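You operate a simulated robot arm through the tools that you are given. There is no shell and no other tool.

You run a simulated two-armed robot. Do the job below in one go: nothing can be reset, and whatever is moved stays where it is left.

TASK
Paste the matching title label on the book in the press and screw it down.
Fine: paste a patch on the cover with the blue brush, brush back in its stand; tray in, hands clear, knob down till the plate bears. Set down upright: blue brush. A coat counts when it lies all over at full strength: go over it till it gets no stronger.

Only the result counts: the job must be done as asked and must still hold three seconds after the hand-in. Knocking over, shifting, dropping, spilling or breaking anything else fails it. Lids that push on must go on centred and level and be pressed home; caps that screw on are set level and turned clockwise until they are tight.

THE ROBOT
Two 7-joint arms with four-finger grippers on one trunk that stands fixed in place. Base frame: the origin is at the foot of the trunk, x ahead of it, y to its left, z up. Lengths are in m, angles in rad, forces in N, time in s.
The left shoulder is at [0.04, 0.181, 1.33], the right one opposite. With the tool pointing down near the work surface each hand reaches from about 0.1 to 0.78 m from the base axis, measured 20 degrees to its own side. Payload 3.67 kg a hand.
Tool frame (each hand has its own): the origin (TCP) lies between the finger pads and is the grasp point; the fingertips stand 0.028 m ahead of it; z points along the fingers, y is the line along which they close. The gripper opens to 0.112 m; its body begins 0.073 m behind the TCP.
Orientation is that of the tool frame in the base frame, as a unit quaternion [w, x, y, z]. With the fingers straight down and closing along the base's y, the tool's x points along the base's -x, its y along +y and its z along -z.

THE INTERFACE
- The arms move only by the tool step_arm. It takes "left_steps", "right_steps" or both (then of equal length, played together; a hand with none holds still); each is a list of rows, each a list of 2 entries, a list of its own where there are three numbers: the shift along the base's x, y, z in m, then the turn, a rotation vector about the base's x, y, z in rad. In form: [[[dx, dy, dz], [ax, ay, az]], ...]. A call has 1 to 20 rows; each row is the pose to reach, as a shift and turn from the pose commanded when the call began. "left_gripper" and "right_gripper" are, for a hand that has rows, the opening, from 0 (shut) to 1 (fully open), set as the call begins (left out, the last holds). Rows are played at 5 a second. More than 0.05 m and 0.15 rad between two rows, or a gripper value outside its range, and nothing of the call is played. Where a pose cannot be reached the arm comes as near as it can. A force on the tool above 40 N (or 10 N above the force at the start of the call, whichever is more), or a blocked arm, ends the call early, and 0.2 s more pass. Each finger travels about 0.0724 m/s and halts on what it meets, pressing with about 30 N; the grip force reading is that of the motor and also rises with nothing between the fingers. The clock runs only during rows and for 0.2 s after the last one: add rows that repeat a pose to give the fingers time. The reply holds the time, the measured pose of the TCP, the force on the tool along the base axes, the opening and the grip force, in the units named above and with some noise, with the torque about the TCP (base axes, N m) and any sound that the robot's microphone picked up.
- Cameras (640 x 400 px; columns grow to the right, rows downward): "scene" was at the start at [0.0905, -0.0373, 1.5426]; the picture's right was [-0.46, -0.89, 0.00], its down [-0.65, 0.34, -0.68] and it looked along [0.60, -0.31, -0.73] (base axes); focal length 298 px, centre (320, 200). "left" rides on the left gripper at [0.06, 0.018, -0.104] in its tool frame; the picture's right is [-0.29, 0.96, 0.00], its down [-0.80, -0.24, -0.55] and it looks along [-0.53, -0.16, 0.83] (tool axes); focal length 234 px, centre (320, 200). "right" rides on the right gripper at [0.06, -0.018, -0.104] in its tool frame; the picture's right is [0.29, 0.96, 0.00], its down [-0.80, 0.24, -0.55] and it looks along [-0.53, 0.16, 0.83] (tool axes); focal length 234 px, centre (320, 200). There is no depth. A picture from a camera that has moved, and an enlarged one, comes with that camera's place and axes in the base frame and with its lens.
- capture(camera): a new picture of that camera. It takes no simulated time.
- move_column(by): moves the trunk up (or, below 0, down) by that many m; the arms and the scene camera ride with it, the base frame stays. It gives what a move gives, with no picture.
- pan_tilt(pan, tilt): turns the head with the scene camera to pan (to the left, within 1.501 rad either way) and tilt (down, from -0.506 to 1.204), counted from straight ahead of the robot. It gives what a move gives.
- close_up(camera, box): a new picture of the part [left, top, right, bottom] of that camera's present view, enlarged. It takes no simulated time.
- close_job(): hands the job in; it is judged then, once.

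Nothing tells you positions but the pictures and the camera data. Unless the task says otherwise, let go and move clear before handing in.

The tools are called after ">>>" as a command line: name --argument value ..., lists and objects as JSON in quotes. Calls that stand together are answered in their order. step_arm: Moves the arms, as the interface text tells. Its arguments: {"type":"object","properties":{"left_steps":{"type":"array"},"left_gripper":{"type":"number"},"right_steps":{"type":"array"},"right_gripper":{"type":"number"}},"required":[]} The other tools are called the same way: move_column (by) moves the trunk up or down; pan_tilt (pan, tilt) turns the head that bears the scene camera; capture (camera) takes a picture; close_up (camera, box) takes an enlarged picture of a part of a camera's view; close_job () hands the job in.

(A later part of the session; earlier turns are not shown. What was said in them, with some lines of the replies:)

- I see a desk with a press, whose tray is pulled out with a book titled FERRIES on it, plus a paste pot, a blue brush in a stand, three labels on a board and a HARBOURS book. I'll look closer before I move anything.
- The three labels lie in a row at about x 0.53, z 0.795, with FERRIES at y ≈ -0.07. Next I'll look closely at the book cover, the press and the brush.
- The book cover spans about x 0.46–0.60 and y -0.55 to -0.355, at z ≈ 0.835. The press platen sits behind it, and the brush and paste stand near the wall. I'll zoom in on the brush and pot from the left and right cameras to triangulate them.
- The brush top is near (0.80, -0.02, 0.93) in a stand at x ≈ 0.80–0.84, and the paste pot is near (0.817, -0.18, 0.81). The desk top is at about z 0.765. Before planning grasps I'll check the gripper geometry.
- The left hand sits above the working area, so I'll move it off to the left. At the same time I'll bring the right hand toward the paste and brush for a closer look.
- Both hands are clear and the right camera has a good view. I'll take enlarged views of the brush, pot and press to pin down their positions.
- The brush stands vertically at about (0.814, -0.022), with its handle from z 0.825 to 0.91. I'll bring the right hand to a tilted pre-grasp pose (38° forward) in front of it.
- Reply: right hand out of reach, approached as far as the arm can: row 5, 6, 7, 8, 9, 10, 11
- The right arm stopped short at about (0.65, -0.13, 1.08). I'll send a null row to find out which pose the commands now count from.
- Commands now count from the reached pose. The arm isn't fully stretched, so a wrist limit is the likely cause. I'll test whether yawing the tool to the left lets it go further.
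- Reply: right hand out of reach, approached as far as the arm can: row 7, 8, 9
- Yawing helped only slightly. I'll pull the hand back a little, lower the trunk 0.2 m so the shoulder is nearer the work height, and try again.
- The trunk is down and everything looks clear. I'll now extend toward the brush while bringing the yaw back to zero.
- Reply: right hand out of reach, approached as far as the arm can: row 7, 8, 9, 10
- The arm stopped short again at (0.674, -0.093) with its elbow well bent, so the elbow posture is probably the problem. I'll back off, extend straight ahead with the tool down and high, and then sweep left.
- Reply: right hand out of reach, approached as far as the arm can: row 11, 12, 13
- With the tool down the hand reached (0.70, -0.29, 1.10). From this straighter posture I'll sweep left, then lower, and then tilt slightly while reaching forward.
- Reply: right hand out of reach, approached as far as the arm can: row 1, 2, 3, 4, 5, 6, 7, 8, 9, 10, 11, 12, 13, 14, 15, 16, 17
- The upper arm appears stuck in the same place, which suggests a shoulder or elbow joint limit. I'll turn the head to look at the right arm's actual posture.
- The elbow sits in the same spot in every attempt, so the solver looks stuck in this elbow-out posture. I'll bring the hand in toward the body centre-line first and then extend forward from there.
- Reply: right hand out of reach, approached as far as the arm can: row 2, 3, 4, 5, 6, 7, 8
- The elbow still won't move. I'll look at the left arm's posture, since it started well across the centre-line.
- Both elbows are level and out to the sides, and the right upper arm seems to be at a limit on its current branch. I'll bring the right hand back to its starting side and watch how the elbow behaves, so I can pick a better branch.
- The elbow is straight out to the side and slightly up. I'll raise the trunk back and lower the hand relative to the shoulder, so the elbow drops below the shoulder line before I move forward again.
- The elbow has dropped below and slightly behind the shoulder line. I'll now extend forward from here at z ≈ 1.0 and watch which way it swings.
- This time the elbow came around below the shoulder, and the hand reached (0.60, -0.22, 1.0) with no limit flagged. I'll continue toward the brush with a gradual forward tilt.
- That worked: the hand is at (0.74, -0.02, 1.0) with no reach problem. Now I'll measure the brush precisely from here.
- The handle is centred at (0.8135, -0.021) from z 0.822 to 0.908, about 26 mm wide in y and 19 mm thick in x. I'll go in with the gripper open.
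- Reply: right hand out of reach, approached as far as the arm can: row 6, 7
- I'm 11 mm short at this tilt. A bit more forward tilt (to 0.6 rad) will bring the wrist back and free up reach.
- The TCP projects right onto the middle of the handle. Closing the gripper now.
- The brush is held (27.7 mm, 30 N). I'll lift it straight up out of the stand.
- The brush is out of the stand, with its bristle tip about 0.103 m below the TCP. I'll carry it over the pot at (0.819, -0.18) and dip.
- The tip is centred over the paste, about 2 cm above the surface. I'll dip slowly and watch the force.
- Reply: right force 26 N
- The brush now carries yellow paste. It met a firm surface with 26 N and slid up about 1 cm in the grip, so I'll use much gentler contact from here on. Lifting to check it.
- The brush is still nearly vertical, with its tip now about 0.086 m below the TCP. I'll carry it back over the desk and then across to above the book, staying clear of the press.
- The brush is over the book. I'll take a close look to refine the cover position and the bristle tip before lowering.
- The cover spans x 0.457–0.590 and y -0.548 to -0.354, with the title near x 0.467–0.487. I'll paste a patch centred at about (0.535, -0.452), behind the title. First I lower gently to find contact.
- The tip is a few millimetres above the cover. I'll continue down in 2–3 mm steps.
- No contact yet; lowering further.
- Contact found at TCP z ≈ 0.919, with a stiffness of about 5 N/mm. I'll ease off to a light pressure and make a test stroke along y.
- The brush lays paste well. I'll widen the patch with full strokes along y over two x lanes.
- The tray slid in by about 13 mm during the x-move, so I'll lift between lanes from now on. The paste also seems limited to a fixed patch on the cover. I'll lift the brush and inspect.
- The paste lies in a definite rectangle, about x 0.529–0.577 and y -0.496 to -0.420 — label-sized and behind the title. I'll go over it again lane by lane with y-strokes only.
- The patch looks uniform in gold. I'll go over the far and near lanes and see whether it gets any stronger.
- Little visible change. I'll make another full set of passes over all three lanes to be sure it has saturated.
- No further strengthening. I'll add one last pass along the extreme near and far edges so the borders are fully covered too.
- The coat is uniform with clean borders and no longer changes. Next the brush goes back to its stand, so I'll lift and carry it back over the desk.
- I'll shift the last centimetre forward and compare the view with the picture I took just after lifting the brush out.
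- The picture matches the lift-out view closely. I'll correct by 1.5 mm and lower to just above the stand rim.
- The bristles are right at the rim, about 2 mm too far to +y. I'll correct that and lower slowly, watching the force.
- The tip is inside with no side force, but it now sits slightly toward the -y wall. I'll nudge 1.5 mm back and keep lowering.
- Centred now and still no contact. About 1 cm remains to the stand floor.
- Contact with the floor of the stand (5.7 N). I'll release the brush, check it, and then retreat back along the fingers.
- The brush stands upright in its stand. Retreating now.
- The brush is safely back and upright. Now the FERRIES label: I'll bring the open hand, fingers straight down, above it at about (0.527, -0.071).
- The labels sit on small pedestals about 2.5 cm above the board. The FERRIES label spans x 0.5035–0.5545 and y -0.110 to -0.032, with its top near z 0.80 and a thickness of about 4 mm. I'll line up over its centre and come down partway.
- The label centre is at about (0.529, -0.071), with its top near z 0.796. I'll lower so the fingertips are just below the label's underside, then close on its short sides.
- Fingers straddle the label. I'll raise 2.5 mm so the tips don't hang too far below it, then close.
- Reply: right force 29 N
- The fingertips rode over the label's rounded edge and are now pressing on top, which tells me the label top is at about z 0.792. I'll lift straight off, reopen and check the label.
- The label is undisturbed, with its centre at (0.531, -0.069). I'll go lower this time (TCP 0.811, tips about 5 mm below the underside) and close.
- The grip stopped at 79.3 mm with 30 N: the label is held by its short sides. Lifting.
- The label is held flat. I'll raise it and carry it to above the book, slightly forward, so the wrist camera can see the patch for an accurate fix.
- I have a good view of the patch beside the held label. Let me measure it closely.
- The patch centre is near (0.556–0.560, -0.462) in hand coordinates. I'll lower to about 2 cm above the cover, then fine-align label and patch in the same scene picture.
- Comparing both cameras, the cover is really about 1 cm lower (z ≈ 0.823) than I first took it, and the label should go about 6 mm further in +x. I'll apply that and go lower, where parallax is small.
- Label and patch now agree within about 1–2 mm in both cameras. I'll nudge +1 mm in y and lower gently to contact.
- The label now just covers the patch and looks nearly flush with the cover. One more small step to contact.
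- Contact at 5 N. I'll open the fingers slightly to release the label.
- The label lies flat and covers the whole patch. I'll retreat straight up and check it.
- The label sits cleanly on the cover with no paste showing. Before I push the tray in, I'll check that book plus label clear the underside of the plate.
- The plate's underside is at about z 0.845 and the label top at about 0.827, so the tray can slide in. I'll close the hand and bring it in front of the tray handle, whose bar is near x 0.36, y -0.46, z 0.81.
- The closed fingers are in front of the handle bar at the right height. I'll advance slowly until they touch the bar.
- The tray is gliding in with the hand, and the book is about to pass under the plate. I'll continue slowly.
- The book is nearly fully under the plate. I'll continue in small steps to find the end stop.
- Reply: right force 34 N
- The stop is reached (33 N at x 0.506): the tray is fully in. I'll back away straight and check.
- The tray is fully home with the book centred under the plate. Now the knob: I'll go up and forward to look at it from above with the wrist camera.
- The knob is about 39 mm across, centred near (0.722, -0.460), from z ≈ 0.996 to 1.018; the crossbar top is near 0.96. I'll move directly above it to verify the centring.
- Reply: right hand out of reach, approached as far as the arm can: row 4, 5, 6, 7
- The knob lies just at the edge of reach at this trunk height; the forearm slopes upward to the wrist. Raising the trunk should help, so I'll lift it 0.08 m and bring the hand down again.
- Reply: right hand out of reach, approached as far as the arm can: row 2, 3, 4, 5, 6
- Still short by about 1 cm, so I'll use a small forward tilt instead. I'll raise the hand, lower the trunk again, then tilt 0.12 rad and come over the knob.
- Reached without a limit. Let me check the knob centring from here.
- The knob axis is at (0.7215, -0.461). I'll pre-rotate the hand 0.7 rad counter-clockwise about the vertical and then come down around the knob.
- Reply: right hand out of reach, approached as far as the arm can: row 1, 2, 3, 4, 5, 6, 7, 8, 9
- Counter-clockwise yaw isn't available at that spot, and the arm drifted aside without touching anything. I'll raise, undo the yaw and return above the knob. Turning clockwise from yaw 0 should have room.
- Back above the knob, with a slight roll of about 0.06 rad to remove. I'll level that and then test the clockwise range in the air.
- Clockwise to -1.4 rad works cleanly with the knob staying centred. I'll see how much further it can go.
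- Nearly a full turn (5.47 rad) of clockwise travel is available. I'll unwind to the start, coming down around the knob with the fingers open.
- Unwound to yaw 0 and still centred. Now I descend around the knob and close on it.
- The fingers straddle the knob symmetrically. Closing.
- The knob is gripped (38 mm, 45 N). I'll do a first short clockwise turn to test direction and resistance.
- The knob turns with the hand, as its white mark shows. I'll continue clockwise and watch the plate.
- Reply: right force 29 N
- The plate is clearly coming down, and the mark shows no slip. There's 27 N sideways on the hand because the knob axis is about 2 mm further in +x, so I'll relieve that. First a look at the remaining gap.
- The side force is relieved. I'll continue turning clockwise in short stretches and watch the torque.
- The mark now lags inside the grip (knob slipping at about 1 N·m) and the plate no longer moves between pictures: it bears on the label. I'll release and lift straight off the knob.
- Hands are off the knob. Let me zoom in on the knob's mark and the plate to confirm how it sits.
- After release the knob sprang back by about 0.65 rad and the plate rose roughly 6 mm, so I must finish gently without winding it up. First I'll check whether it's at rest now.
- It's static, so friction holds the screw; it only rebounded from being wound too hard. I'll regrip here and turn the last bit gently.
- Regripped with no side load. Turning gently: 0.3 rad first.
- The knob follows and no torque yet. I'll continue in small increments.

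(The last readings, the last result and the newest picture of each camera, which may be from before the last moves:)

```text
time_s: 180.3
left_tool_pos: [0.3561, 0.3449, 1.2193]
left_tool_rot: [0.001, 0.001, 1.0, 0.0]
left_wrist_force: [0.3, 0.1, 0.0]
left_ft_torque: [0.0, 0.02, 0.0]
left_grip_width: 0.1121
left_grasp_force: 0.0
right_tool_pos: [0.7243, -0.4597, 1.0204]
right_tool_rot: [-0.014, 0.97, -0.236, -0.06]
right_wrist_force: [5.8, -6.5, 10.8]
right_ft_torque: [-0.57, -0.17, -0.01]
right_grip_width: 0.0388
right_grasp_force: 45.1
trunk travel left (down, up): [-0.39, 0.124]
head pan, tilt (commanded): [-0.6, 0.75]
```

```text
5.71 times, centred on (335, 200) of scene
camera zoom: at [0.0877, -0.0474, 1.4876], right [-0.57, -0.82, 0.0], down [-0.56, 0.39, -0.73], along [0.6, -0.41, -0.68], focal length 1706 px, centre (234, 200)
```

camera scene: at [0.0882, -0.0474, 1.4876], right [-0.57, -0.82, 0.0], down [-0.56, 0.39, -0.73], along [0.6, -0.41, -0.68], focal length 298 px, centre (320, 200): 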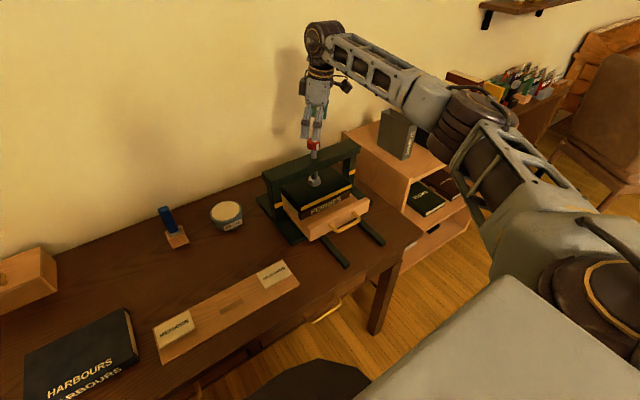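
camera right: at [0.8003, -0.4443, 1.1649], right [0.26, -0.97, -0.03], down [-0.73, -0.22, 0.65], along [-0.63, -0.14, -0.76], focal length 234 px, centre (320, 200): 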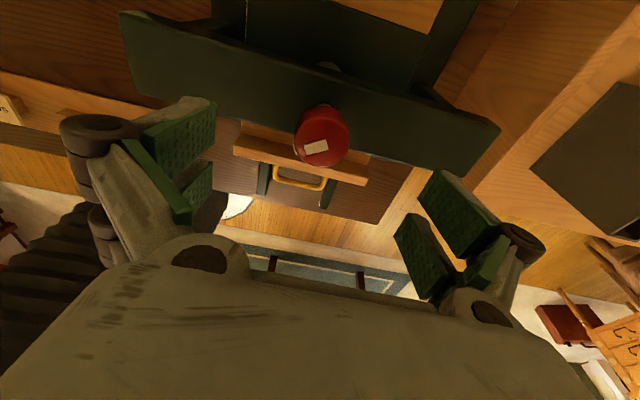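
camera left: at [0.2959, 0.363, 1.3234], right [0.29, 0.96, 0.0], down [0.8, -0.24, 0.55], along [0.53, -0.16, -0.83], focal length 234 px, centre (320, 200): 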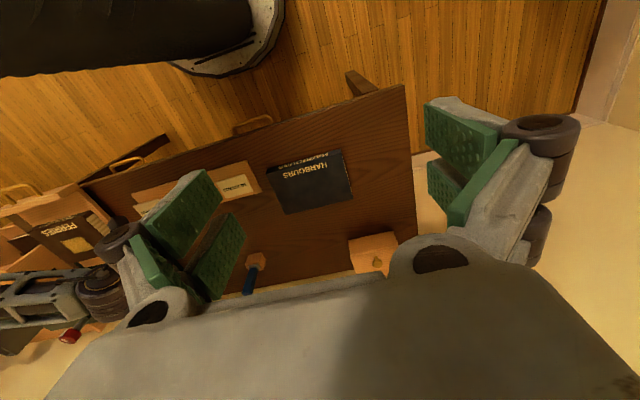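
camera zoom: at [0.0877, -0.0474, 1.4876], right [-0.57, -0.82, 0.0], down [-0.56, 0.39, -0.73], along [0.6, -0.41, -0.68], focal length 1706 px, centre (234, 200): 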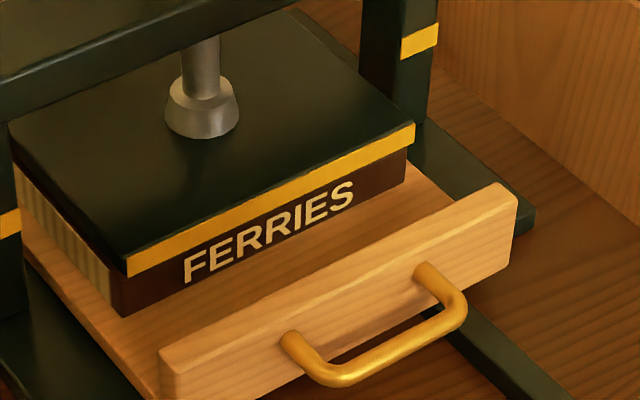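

>>> step_arm --right_steps '[[[0, 0, -0.001], [0, 0, -0.05]], [[0, 0, -0.001], [0, 0, -0.1]], [[0, 0, -0.001], [0, 0, -0.15]], [[0, 0, -0.001], [0, 0, -0.15]]]'

>>> close_up --camera "scene" --box '[290, 165, 380, 235]'

>>> close_up --camera "right" --box '[250, 120, 390, 230]'

```text
time_s: 181.3
left_tool_pos: [0.3563, 0.345, 1.2201]
left_tool_rot: [0.001, 0.0, 1.0, 0.0]
left_wrist_force: [0.6, 0.8, -0.6]
left_ft_torque: [0.02, 0.0, -0.01]
left_grip_width: 0.1121
left_grasp_force: 0.1
right_tool_pos: [0.7244, -0.4607, 1.0216]
right_tool_rot: [-0.019, 0.949, -0.308, -0.059]
right_wrist_force: [10.4, -12.2, 23.0]
right_ft_torque: [-0.35, -0.02, 0.05]
right_grip_width: 0.039
right_grasp_force: 44.9
trunk travel left (down, up): [-0.39, 0.124]
head pan, tilt (commanded): [-0.6, 0.75]
```

```text
5.71 times, centred on (335, 200) of scene
camera zoom: at [0.087, -0.0475, 1.4877], right [-0.57, -0.82, 0.0], down [-0.56, 0.39, -0.73], along [0.6, -0.41, -0.68], focal length 1706 px, centre (234, 200)
```

zoom: 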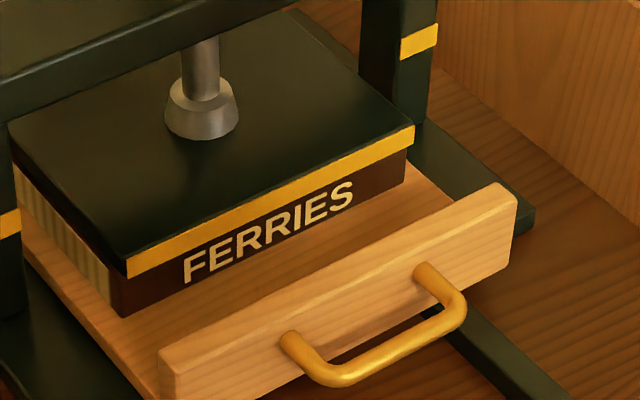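

```text
3.64 times, centred on (320, 175) of right
camera zoom: at [0.7942, -0.4886, 1.1165], right [-0.33, -0.94, -0.04], down [-0.73, 0.23, 0.65], along [-0.6, 0.24, -0.76], focal length 852 px, centre (320, 291)
```

zoom: 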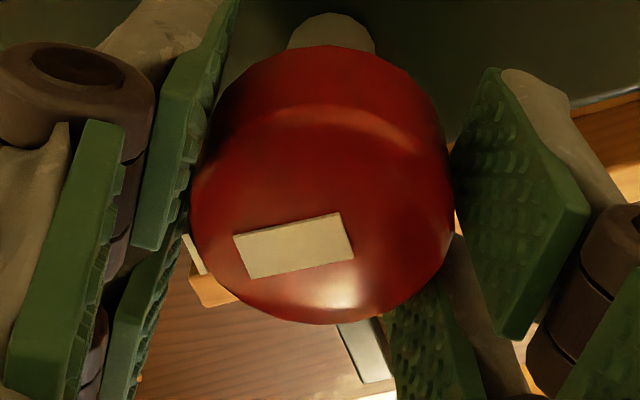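

Nearly there: the plate is almost at its earlier bearing position. I'll relieve the vertical load on the hand and take smaller steps.

>>> step_arm --right_steps '[[[0.001, -0.001, 0.003], [0, 0, 0]], [[0.001, -0.001, 0.0035], [0, 0, -0.03]], [[0.001, -0.001, 0.0035], [0, 0, -0.06]], [[0.001, -0.001, 0.0035], [0, 0, -0.06]]]'

>>> close_up --camera "scene" --box '[290, 165, 380, 235]'

```text
time_s: 182.3
left_tool_pos: [0.3566, 0.3449, 1.2188]
left_tool_rot: [0.0, 0.001, 1.0, 0.0]
left_wrist_force: [0.3, 0.3, 0.0]
left_ft_torque: [0.0, -0.02, 0.02]
left_grip_width: 0.1121
left_grasp_force: 0.1
right_tool_pos: [0.7247, -0.4607, 1.0216]
right_tool_rot: [-0.02, 0.94, -0.336, -0.061]
right_wrist_force: [-9.1, 2.5, -7.2]
right_ft_torque: [-0.67, -0.44, 0.08]
right_grip_width: 0.0389
right_grasp_force: 44.8
trunk travel left (down, up): [-0.39, 0.124]
head pan, tilt (commanded): [-0.6, 0.75]
```

```text
5.71 times, centred on (335, 200) of scene
camera zoom: at [0.0876, -0.0473, 1.4875], right [-0.57, -0.82, 0.0], down [-0.56, 0.39, -0.73], along [0.6, -0.41, -0.68], focal length 1706 px, centre (234, 200)
```

zoom: 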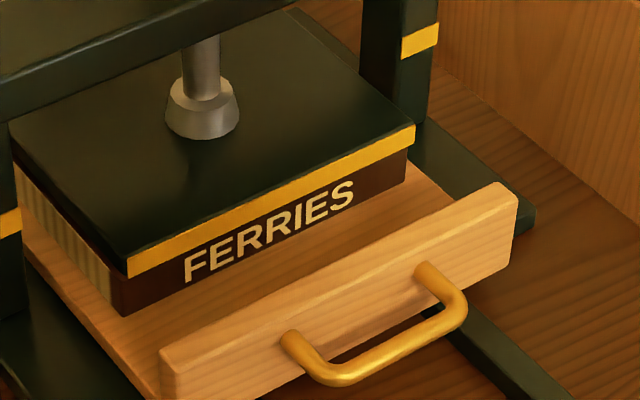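

>>> step_arm --right_steps '[[[-0.001, 0.0, -0.001], [0, 0, -0.03]], [[-0.001, 0.0, -0.001], [0, 0, -0.06]], [[-0.001, 0.0, -0.001], [0, 0, -0.06]]]'

>>> close_up --camera "right" --box '[250, 120, 390, 230]'

>>> close_up --camera "scene" --box '[290, 165, 380, 235]'

```text
time_s: 183.1
left_tool_pos: [0.3568, 0.3456, 1.2194]
left_tool_rot: [0.0, 0.0, 1.0, 0.001]
left_wrist_force: [1.2, -1.6, -0.3]
left_ft_torque: [0.04, 0.02, 0.02]
left_grip_width: 0.1119
left_grasp_force: 0.0
right_tool_pos: [0.7249, -0.4611, 1.0211]
right_tool_rot: [-0.022, 0.93, -0.363, -0.06]
right_wrist_force: [-7.7, 1.9, -10.1]
right_ft_torque: [0.54, 0.65, 0.13]
right_grip_width: 0.0389
right_grasp_force: 44.5
trunk travel left (down, up): [-0.39, 0.124]
head pan, tilt (commanded): [-0.6, 0.75]
```

```text
3.64 times, centred on (320, 175) of right
camera zoom: at [0.791, -0.4968, 1.1161], right [-0.44, -0.9, -0.03], down [-0.69, 0.31, 0.65], along [-0.57, 0.31, -0.76], focal length 852 px, centre (320, 291)
```

zoom: 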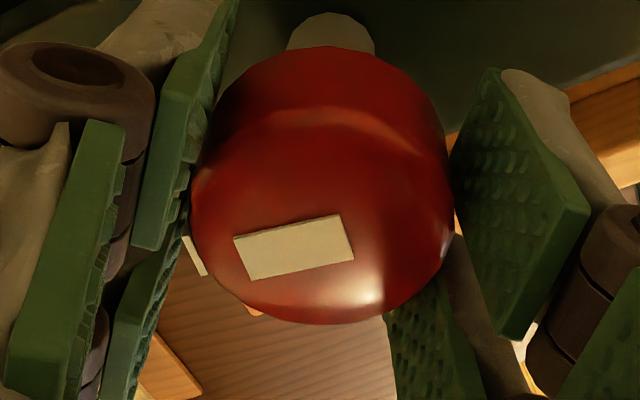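

```text
5.71 times, centred on (335, 200) of scene
camera zoom: at [0.0886, -0.0478, 1.4875], right [-0.57, -0.82, 0.0], down [-0.56, 0.39, -0.73], along [0.6, -0.41, -0.68], focal length 1706 px, centre (234, 200)
```

zoom: 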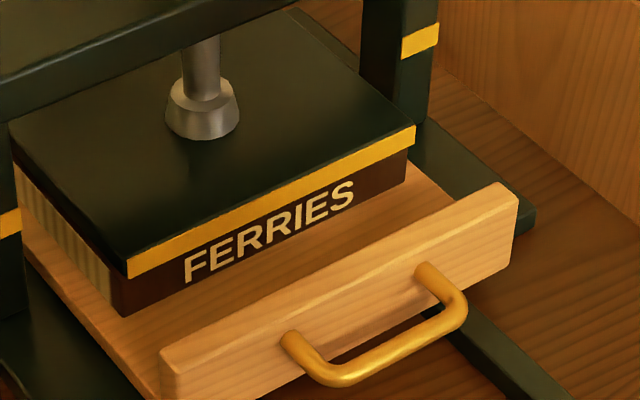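

Torque is starting to build (0.13 N·m). A few more small steps.

>>> step_arm --right_steps '[[[0.001, 0.0, 0.0], [0, 0, -0.03]], [[0.001, 0.0, -0.001], [0, 0, -0.06]], [[0.001, 0.0, -0.001], [0, 0, -0.06]]]'

>>> step_arm --right_steps '[[[0, 0.0, 0.0], [0, 0, -0.03]], [[0, 0.0, -0.001], [0, 0, -0.06]], [[0, 0.0, -0.001], [0, 0, -0.06]]]'

>>> close_up --camera "right" --box '[250, 120, 390, 230]'

>>> close_up --camera "scene" --box '[290, 165, 380, 235]'

```text
time_s: 183.9
left_tool_pos: [0.3556, 0.3441, 1.2198]
left_tool_rot: [0.001, 0.0, 1.0, 0.0]
left_wrist_force: [0.2, -0.1, -0.3]
left_ft_torque: [-0.01, -0.04, 0.01]
left_grip_width: 0.112
left_grasp_force: 0.1
right_tool_pos: [0.7255, -0.462, 1.022]
right_tool_rot: [-0.023, 0.918, -0.393, -0.059]
right_wrist_force: [-10.9, 3.1, -9.7]
right_ft_torque: [0.3, 0.46, 0.21]
right_grip_width: 0.039
right_grasp_force: 45.2
trunk travel left (down, up): [-0.39, 0.124]
head pan, tilt (commanded): [-0.6, 0.75]
```

```text
time_s: 184.7
left_tool_pos: [0.355, 0.3443, 1.2199]
left_tool_rot: [0.0, 0.0, 1.0, 0.0]
left_wrist_force: [-0.3, -0.5, -0.2]
left_ft_torque: [0.0, -0.03, 0.0]
left_grip_width: 0.1119
left_grasp_force: 0.1
right_tool_pos: [0.7253, -0.4613, 1.0215]
right_tool_rot: [-0.026, 0.905, -0.42, -0.057]
right_wrist_force: [-8.4, 1.1, -1.2]
right_ft_torque: [0.52, 0.55, 0.29]
right_grip_width: 0.0382
right_grasp_force: 44.5
trunk travel left (down, up): [-0.39, 0.124]
head pan, tilt (commanded): [-0.6, 0.75]
```

```text
3.64 times, centred on (320, 175) of right
camera zoom: at [0.7866, -0.5054, 1.1164], right [-0.55, -0.84, -0.04], down [-0.65, 0.4, 0.65], along [-0.53, 0.38, -0.76], focal length 852 px, centre (320, 291)
```

zoom: 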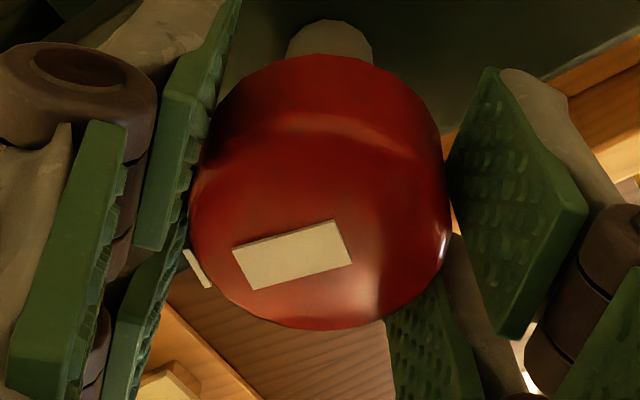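

```text
5.71 times, centred on (335, 200) of scene
camera zoom: at [0.0873, -0.0475, 1.4877], right [-0.57, -0.82, 0.0], down [-0.56, 0.39, -0.73], along [0.6, -0.41, -0.68], focal length 1706 px, centre (234, 200)
```

zoom: 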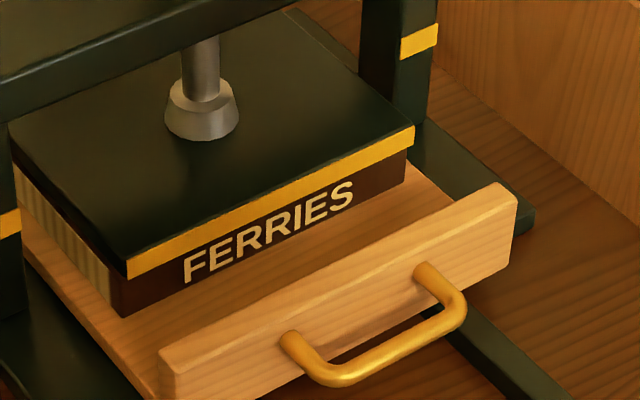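

The plate has stopped moving while torque climbs to 0.29 N·m, so it is bearing. To avoid the rebound, I'll let the torque back out slowly while still holding the knob.

>>> step_arm --right_steps '[[[0, 0.0, 0.0], [0, 0, 0.03]], [[0, 0.0, 0.0], [0, 0, 0.06]], [[0, 0.0, 0.0], [0, 0, 0.09]], [[0, 0.0, 0.0], [0, 0, 0.12]], [[0, 0.0, 0.0], [0, 0, 0.12]]]'

>>> close_up --camera "scene" --box '[290, 165, 380, 235]'

```text
time_s: 185.9
left_tool_pos: [0.355, 0.3454, 1.2205]
left_tool_rot: [0.0, 0.0, 1.0, 0.0]
left_wrist_force: [0.3, -0.6, 0.0]
left_ft_torque: [0.0, 0.02, 0.0]
left_grip_width: 0.1122
left_grasp_force: 0.0
right_tool_pos: [0.7263, -0.4626, 1.0216]
right_tool_rot: [-0.022, 0.929, -0.365, -0.057]
right_wrist_force: [-5.6, -2.2, 1.5]
right_ft_torque: [-0.03, 0.52, 0.1]
right_grip_width: 0.0384
right_grasp_force: 45.1
trunk travel left (down, up): [-0.39, 0.124]
head pan, tilt (commanded): [-0.6, 0.75]
```

```text
5.71 times, centred on (335, 200) of scene
camera zoom: at [0.0874, -0.0475, 1.4876], right [-0.57, -0.82, 0.0], down [-0.56, 0.39, -0.73], along [0.6, -0.41, -0.68], focal length 1706 px, centre (234, 200)
```

zoom: 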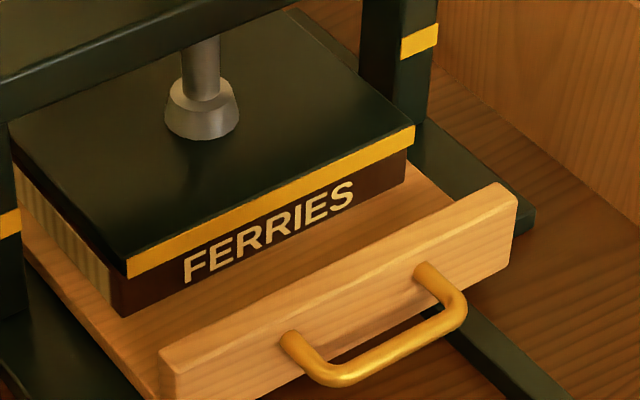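

>>> step_arm --right_steps '[[[-0.0005, 0.0, 0.0], [0, 0, 0.015]], [[-0.001, 0.0, 0.0], [0, 0, 0.03]], [[-0.001, 0.0, 0.0], [0, 0, 0.035]], [[-0.001, 0.0, 0.0], [0, 0, 0.035]]]'

>>> close_up --camera "right" --box '[250, 120, 390, 230]'

```text
time_s: 186.9
left_tool_pos: [0.357, 0.3455, 1.2194]
left_tool_rot: [-0.001, 0.0, 1.0, 0.0]
left_wrist_force: [0.0, 0.5, -1.0]
left_ft_torque: [-0.04, 0.0, 0.02]
left_grip_width: 0.1121
left_grasp_force: 0.0
right_tool_pos: [0.7261, -0.4622, 1.0209]
right_tool_rot: [-0.022, 0.935, -0.348, -0.059]
right_wrist_force: [6.4, -4.1, 6.0]
right_ft_torque: [0.0, -0.46, 0.03]
right_grip_width: 0.0386
right_grasp_force: 45.3
trunk travel left (down, up): [-0.39, 0.124]
head pan, tilt (commanded): [-0.6, 0.75]
```

```text
3.64 times, centred on (320, 175) of right
camera zoom: at [0.7928, -0.4952, 1.1165], right [-0.41, -0.91, -0.04], down [-0.7, 0.29, 0.65], along [-0.58, 0.29, -0.76], focal length 852 px, centre (320, 291)
```

zoom: 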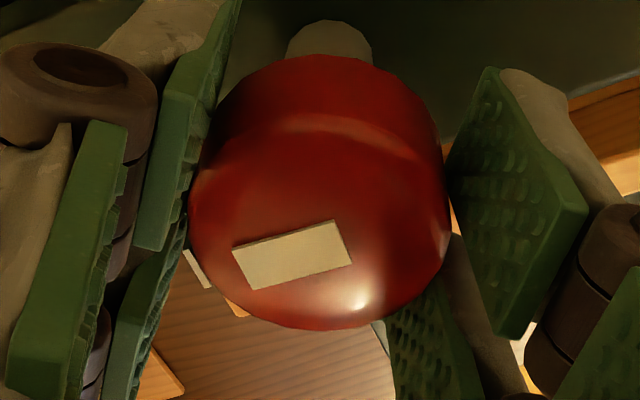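

Torque is down to 0.03 N·m with the plate still in contact. Releasing now.

>>> step_arm --right_steps '[[[0, 0, 0], [0, 0, 0]], [[0, 0, 0], [0, 0, 0]], [[0, 0, 0], [0, 0, 0]], [[0, 0, 0], [0, 0, 0]], [[0, 0, 0], [0, 0, 0]]]' --right_gripper 1.0

>>> close_up --camera "right" --box '[250, 120, 390, 230]'

>>> close_up --camera "scene" --box '[290, 165, 380, 235]'

```text
time_s: 188.1
left_tool_pos: [0.3568, 0.3444, 1.2186]
left_tool_rot: [0.0, 0.0, 1.0, 0.0]
left_wrist_force: [-0.1, 0.4, -0.2]
left_ft_torque: [0.02, 0.03, 0.02]
left_grip_width: 0.1119
left_grasp_force: 0.0
right_tool_pos: [0.7251, -0.4621, 1.0221]
right_tool_rot: [-0.021, 0.936, -0.347, -0.059]
right_wrist_force: [-0.6, -0.6, 0.5]
right_ft_torque: [-0.01, 0.03, 0.03]
right_grip_width: 0.1122
right_grasp_force: 0.1
trunk travel left (down, up): [-0.39, 0.124]
head pan, tilt (commanded): [-0.6, 0.75]
```

```text
3.64 times, centred on (320, 175) of right
camera zoom: at [0.7922, -0.4953, 1.1158], right [-0.41, -0.91, -0.03], down [-0.7, 0.29, 0.65], along [-0.58, 0.29, -0.76], focal length 852 px, centre (320, 291)
```

zoom: 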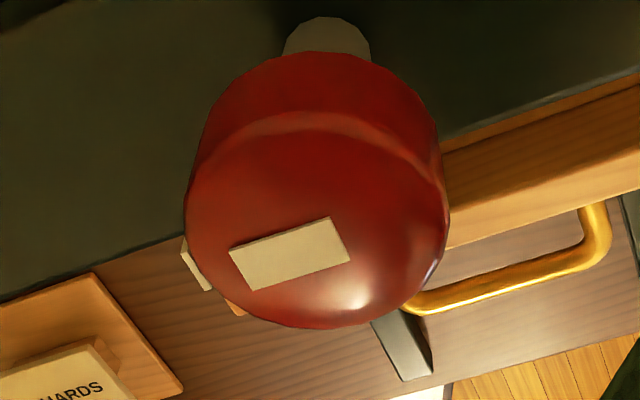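

```text
5.71 times, centred on (335, 200) of scene
camera zoom: at [0.0883, -0.0473, 1.4875], right [-0.57, -0.82, 0.0], down [-0.56, 0.39, -0.73], along [0.6, -0.41, -0.68], focal length 1706 px, centre (234, 200)
```

zoom: 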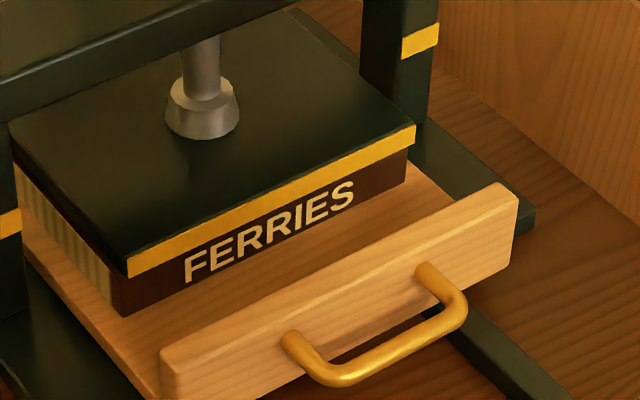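

The knob stayed put on release and the plate hasn't moved. I'll lift straight up off the knob, wait, and recheck that it holds.

>>> step_arm --right_steps '[[[0, 0, 0.015], [0, 0, 0]], [[0, 0, 0.03], [0, 0, 0]], [[0, 0, 0.05], [0, 0, 0]], [[0, 0, 0.08], [0, 0, 0]], [[-0.02, 0, 0.11], [0, 0, 0]], [[-0.06, 0, 0.12], [0, 0, 0]], [[-0.1, 0, 0.12], [0, 0, 0]], [[-0.14, 0, 0.12], [0, 0, 0]], [[-0.18, 0, 0.12], [0, 0, 0]], [[-0.18, 0, 0.12], [0, 0, 0]], [[-0.18, 0, 0.12], [0, 0, 0]], [[-0.18, 0, 0.12], [0, 0, 0]], [[-0.18, 0, 0.12], [0, 0, 0]], [[-0.18, 0, 0.12], [0, 0, 0]]]'

>>> close_up --camera "scene" --box '[290, 165, 380, 235]'

>>> close_up --camera "scene" --box '[290, 125, 340, 165]'

>>> capture --camera "scene"

```text
time_s: 191.1
left_tool_pos: [0.3564, 0.3462, 1.2198]
left_tool_rot: [0.001, 0.0, 1.0, -0.001]
left_wrist_force: [0.6, 0.2, -0.4]
left_ft_torque: [0.02, 0.01, 0.01]
left_grip_width: 0.1118
left_grasp_force: 0.1
right_tool_pos: [0.5467, -0.4607, 1.1424]
right_tool_rot: [-0.021, 0.935, -0.348, -0.059]
right_wrist_force: [-0.2, 0.3, 0.2]
right_ft_torque: [0.0, -0.01, 0.02]
right_grip_width: 0.1119
right_grasp_force: 0.0
trunk travel left (down, up): [-0.39, 0.124]
head pan, tilt (commanded): [-0.6, 0.75]
```

```text
5.71 times, centred on (335, 200) of scene
camera zoom: at [0.088, -0.0476, 1.4876], right [-0.57, -0.82, 0.0], down [-0.56, 0.39, -0.73], along [0.6, -0.41, -0.68], focal length 1706 px, centre (234, 200)
```

zoom: 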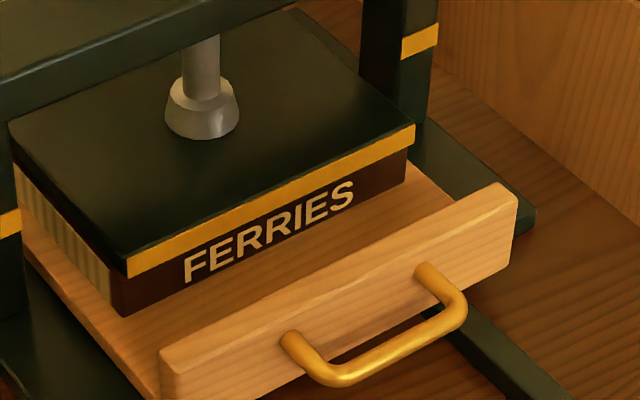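

```text
10.00 times, centred on (315, 145) of scene
camera zoom: at [0.088, -0.0476, 1.4876], right [-0.57, -0.82, 0.0], down [-0.56, 0.39, -0.73], along [0.6, -0.41, -0.68], focal length 2985 px, centre (370, 750)
```

zoom: 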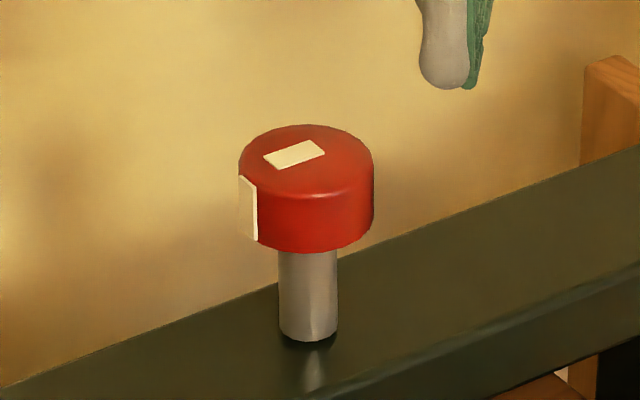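

```text
taken
camera scene: at [0.088, -0.0476, 1.4876], right [-0.57, -0.82, 0.0], down [-0.56, 0.39, -0.73], along [0.6, -0.41, -0.68], focal length 298 px, centre (320, 200)
```

scene: 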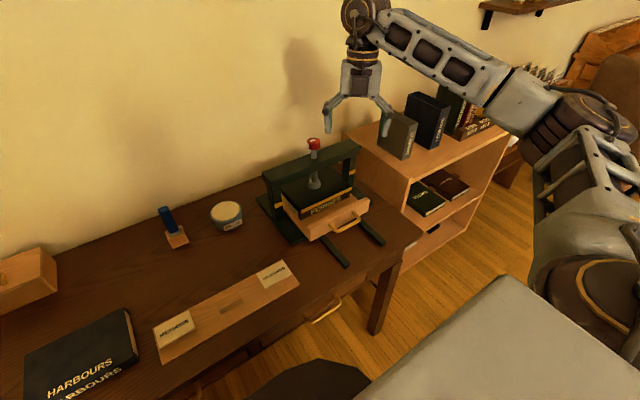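

Nothing moved during the wait. I'll look very closely at the plate-to-book gap to be sure it really bears on the label.

>>> close_up --camera "scene" --box '[284, 188, 316, 224]'

>>> close_up --camera "scene" --box '[330, 180, 362, 210]'

>>> capture --camera "right"

```text
11.11 times, centred on (300, 206) of scene
camera zoom: at [0.088, -0.0476, 1.4876], right [-0.57, -0.82, 0.0], down [-0.56, 0.39, -0.73], along [0.6, -0.41, -0.68], focal length 3317 px, centre (542, 133)
```

zoom: 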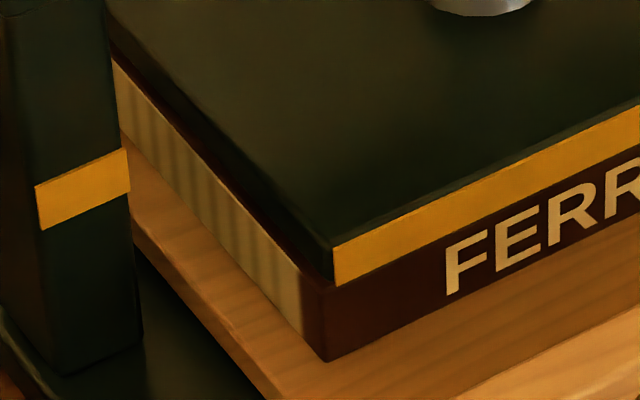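

```text
13.33 times, centred on (346, 195) of scene
camera zoom: at [0.088, -0.0476, 1.4876], right [-0.57, -0.82, 0.0], down [-0.56, 0.39, -0.73], along [0.6, -0.41, -0.68], focal length 3980 px, centre (-27, 267)
```

zoom: 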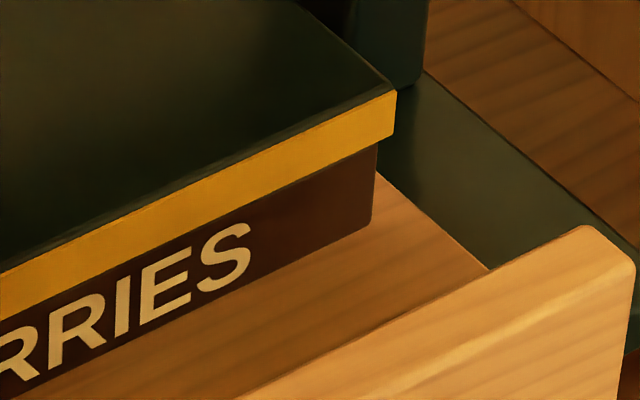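

```text
taken
camera right: at [0.6135, -0.4949, 1.2373], right [-0.41, -0.91, -0.03], down [-0.7, 0.29, 0.65], along [-0.58, 0.29, -0.76], focal length 234 px, centre (320, 200)
```

right: 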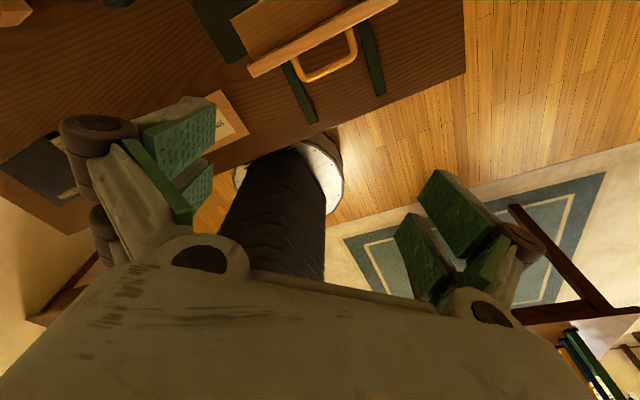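

The knob now rests about as far round as when it was fully tight, and the plate edge is within about 1 mm of its hardest-pressed position, so it bears and holds. I'll move the hand well clear and take a last look at everything.

>>> step_arm --right_steps '[[[-0.03, 0, 0.02], [0, 0, 0]], [[-0.06, 0, 0.04], [0, 0, 0]], [[-0.09, 0, 0.06], [0, 0, 0]], [[-0.12, 0.0, 0.08], [0, 0, 0]], [[-0.15, 0.0, 0.1], [0, 0, 0]], [[-0.17, 0.0, 0.1], [0, 0, 0]], [[-0.17, 0.0, 0.1], [0, 0, 0]], [[-0.17, 0.0, 0.1], [0, 0, 0]], [[-0.17, 0.0, 0.1], [0, 0, 0]], [[-0.17, 0.0, 0.1], [0, 0, 0]], [[-0.17, 0.0, 0.1], [0, 0, 0]], [[-0.17, 0.0, 0.1], [0, 0, 0]], [[-0.17, 0.0, 0.1], [0, 0, 0]], [[-0.17, 0.0, 0.1], [0, 0, 0]], [[-0.17, 0.0, 0.1], [0, 0, 0]], [[-0.17, 0.0, 0.1], [0, 0, 0]]]'

>>> capture --camera "scene"

>>> close_up --camera "scene" --box '[290, 125, 340, 165]'

>>> close_up --camera "scene" --box '[290, 165, 380, 235]'

>>> close_up --camera "scene" --box '[140, 190, 260, 260]'

```text
time_s: 194.5
left_tool_pos: [0.3565, 0.344, 1.2188]
left_tool_rot: [0.0, 0.0, 1.0, 0.0]
left_wrist_force: [-1.5, 0.4, 0.0]
left_ft_torque: [0.01, -0.02, -0.01]
left_grip_width: 0.1119
left_grasp_force: 0.0
right_tool_pos: [0.3924, -0.451, 1.2405]
right_tool_rot: [-0.021, 0.935, -0.348, -0.059]
right_wrist_force: [0.1, 0.1, -0.1]
right_ft_torque: [-0.03, 0.0, 0.03]
right_grip_width: 0.1122
right_grasp_force: 0.0
right hand out of reach, approached as far as the arm can: row 5, 6, 7, 8, 9, 10, 11, 12, 13, 14, 15, 16
trunk travel left (down, up): [-0.39, 0.124]
head pan, tilt (commanded): [-0.6, 0.75]
```

```text
taken
camera scene: at [0.088, -0.0473, 1.4876], right [-0.57, -0.82, 0.0], down [-0.56, 0.39, -0.73], along [0.6, -0.41, -0.68], focal length 298 px, centre (320, 200)
```

scene: 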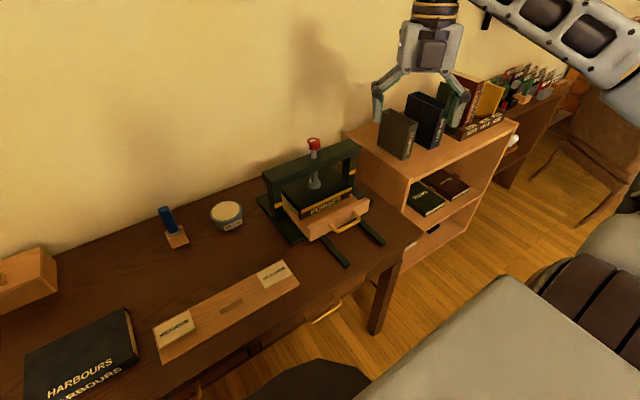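

```text
10.00 times, centred on (315, 145) of scene
camera zoom: at [0.088, -0.0473, 1.4876], right [-0.57, -0.82, 0.0], down [-0.56, 0.39, -0.73], along [0.6, -0.41, -0.68], focal length 2985 px, centre (370, 750)
```

zoom: 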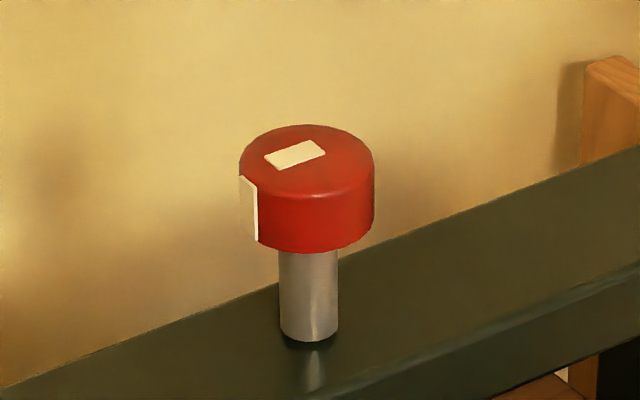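

```text
5.71 times, centred on (335, 200) of scene
camera zoom: at [0.088, -0.0473, 1.4876], right [-0.57, -0.82, 0.0], down [-0.56, 0.39, -0.73], along [0.6, -0.41, -0.68], focal length 1706 px, centre (234, 200)
```

zoom: 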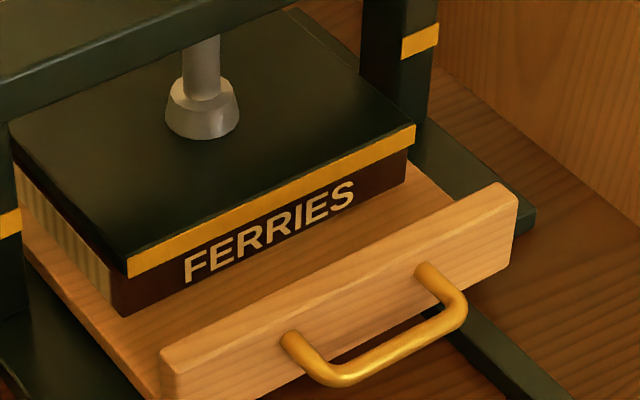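

```text
5.33 times, centred on (200, 225) of scene
camera zoom: at [0.088, -0.0473, 1.4876], right [-0.57, -0.82, 0.0], down [-0.56, 0.39, -0.73], along [0.6, -0.41, -0.68], focal length 1592 px, centre (960, 67)
```

zoom: 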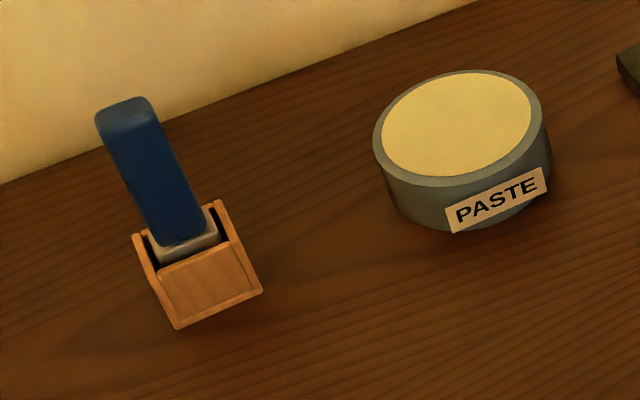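

Everything has been still for over six seconds since I let go. The label is pasted and under the plate, the tray is home, the brush stands upright in its stand, and both hands are clear. Handing in.

>>> close_job

```text
The job is handed in.
```

I pasted the FERRIES label onto the FERRIES book and screwed the press down on it. The job is handed in; I haven't seen the verdict.

- **Paste:** I laid a label-sized patch on the cover behind the title. I went over it until it looked even, including the edges, and got no stronger.
- **Brush:** The blue brush is back in its stand and upright.
- **Label:** It went on flat, reading the same way as the title, with no paste showing around it.
- **Tray:** It is pushed in to its stop with the book under the plate.
- **Knob:** I turned it clockwise until the plate stopped moving and the resistance rose.
    - My first tightening sprang back about 6 mm when I let go.
    - I turned it down again and eased the torque off before releasing.
    - It then stayed still for the six seconds I watched. The plate was within about 1 mm of its hardest-pressed position, so it is resting on the label lightly rather than clamped hard.

Nothing else on the desk looked moved, and both hands were clear.
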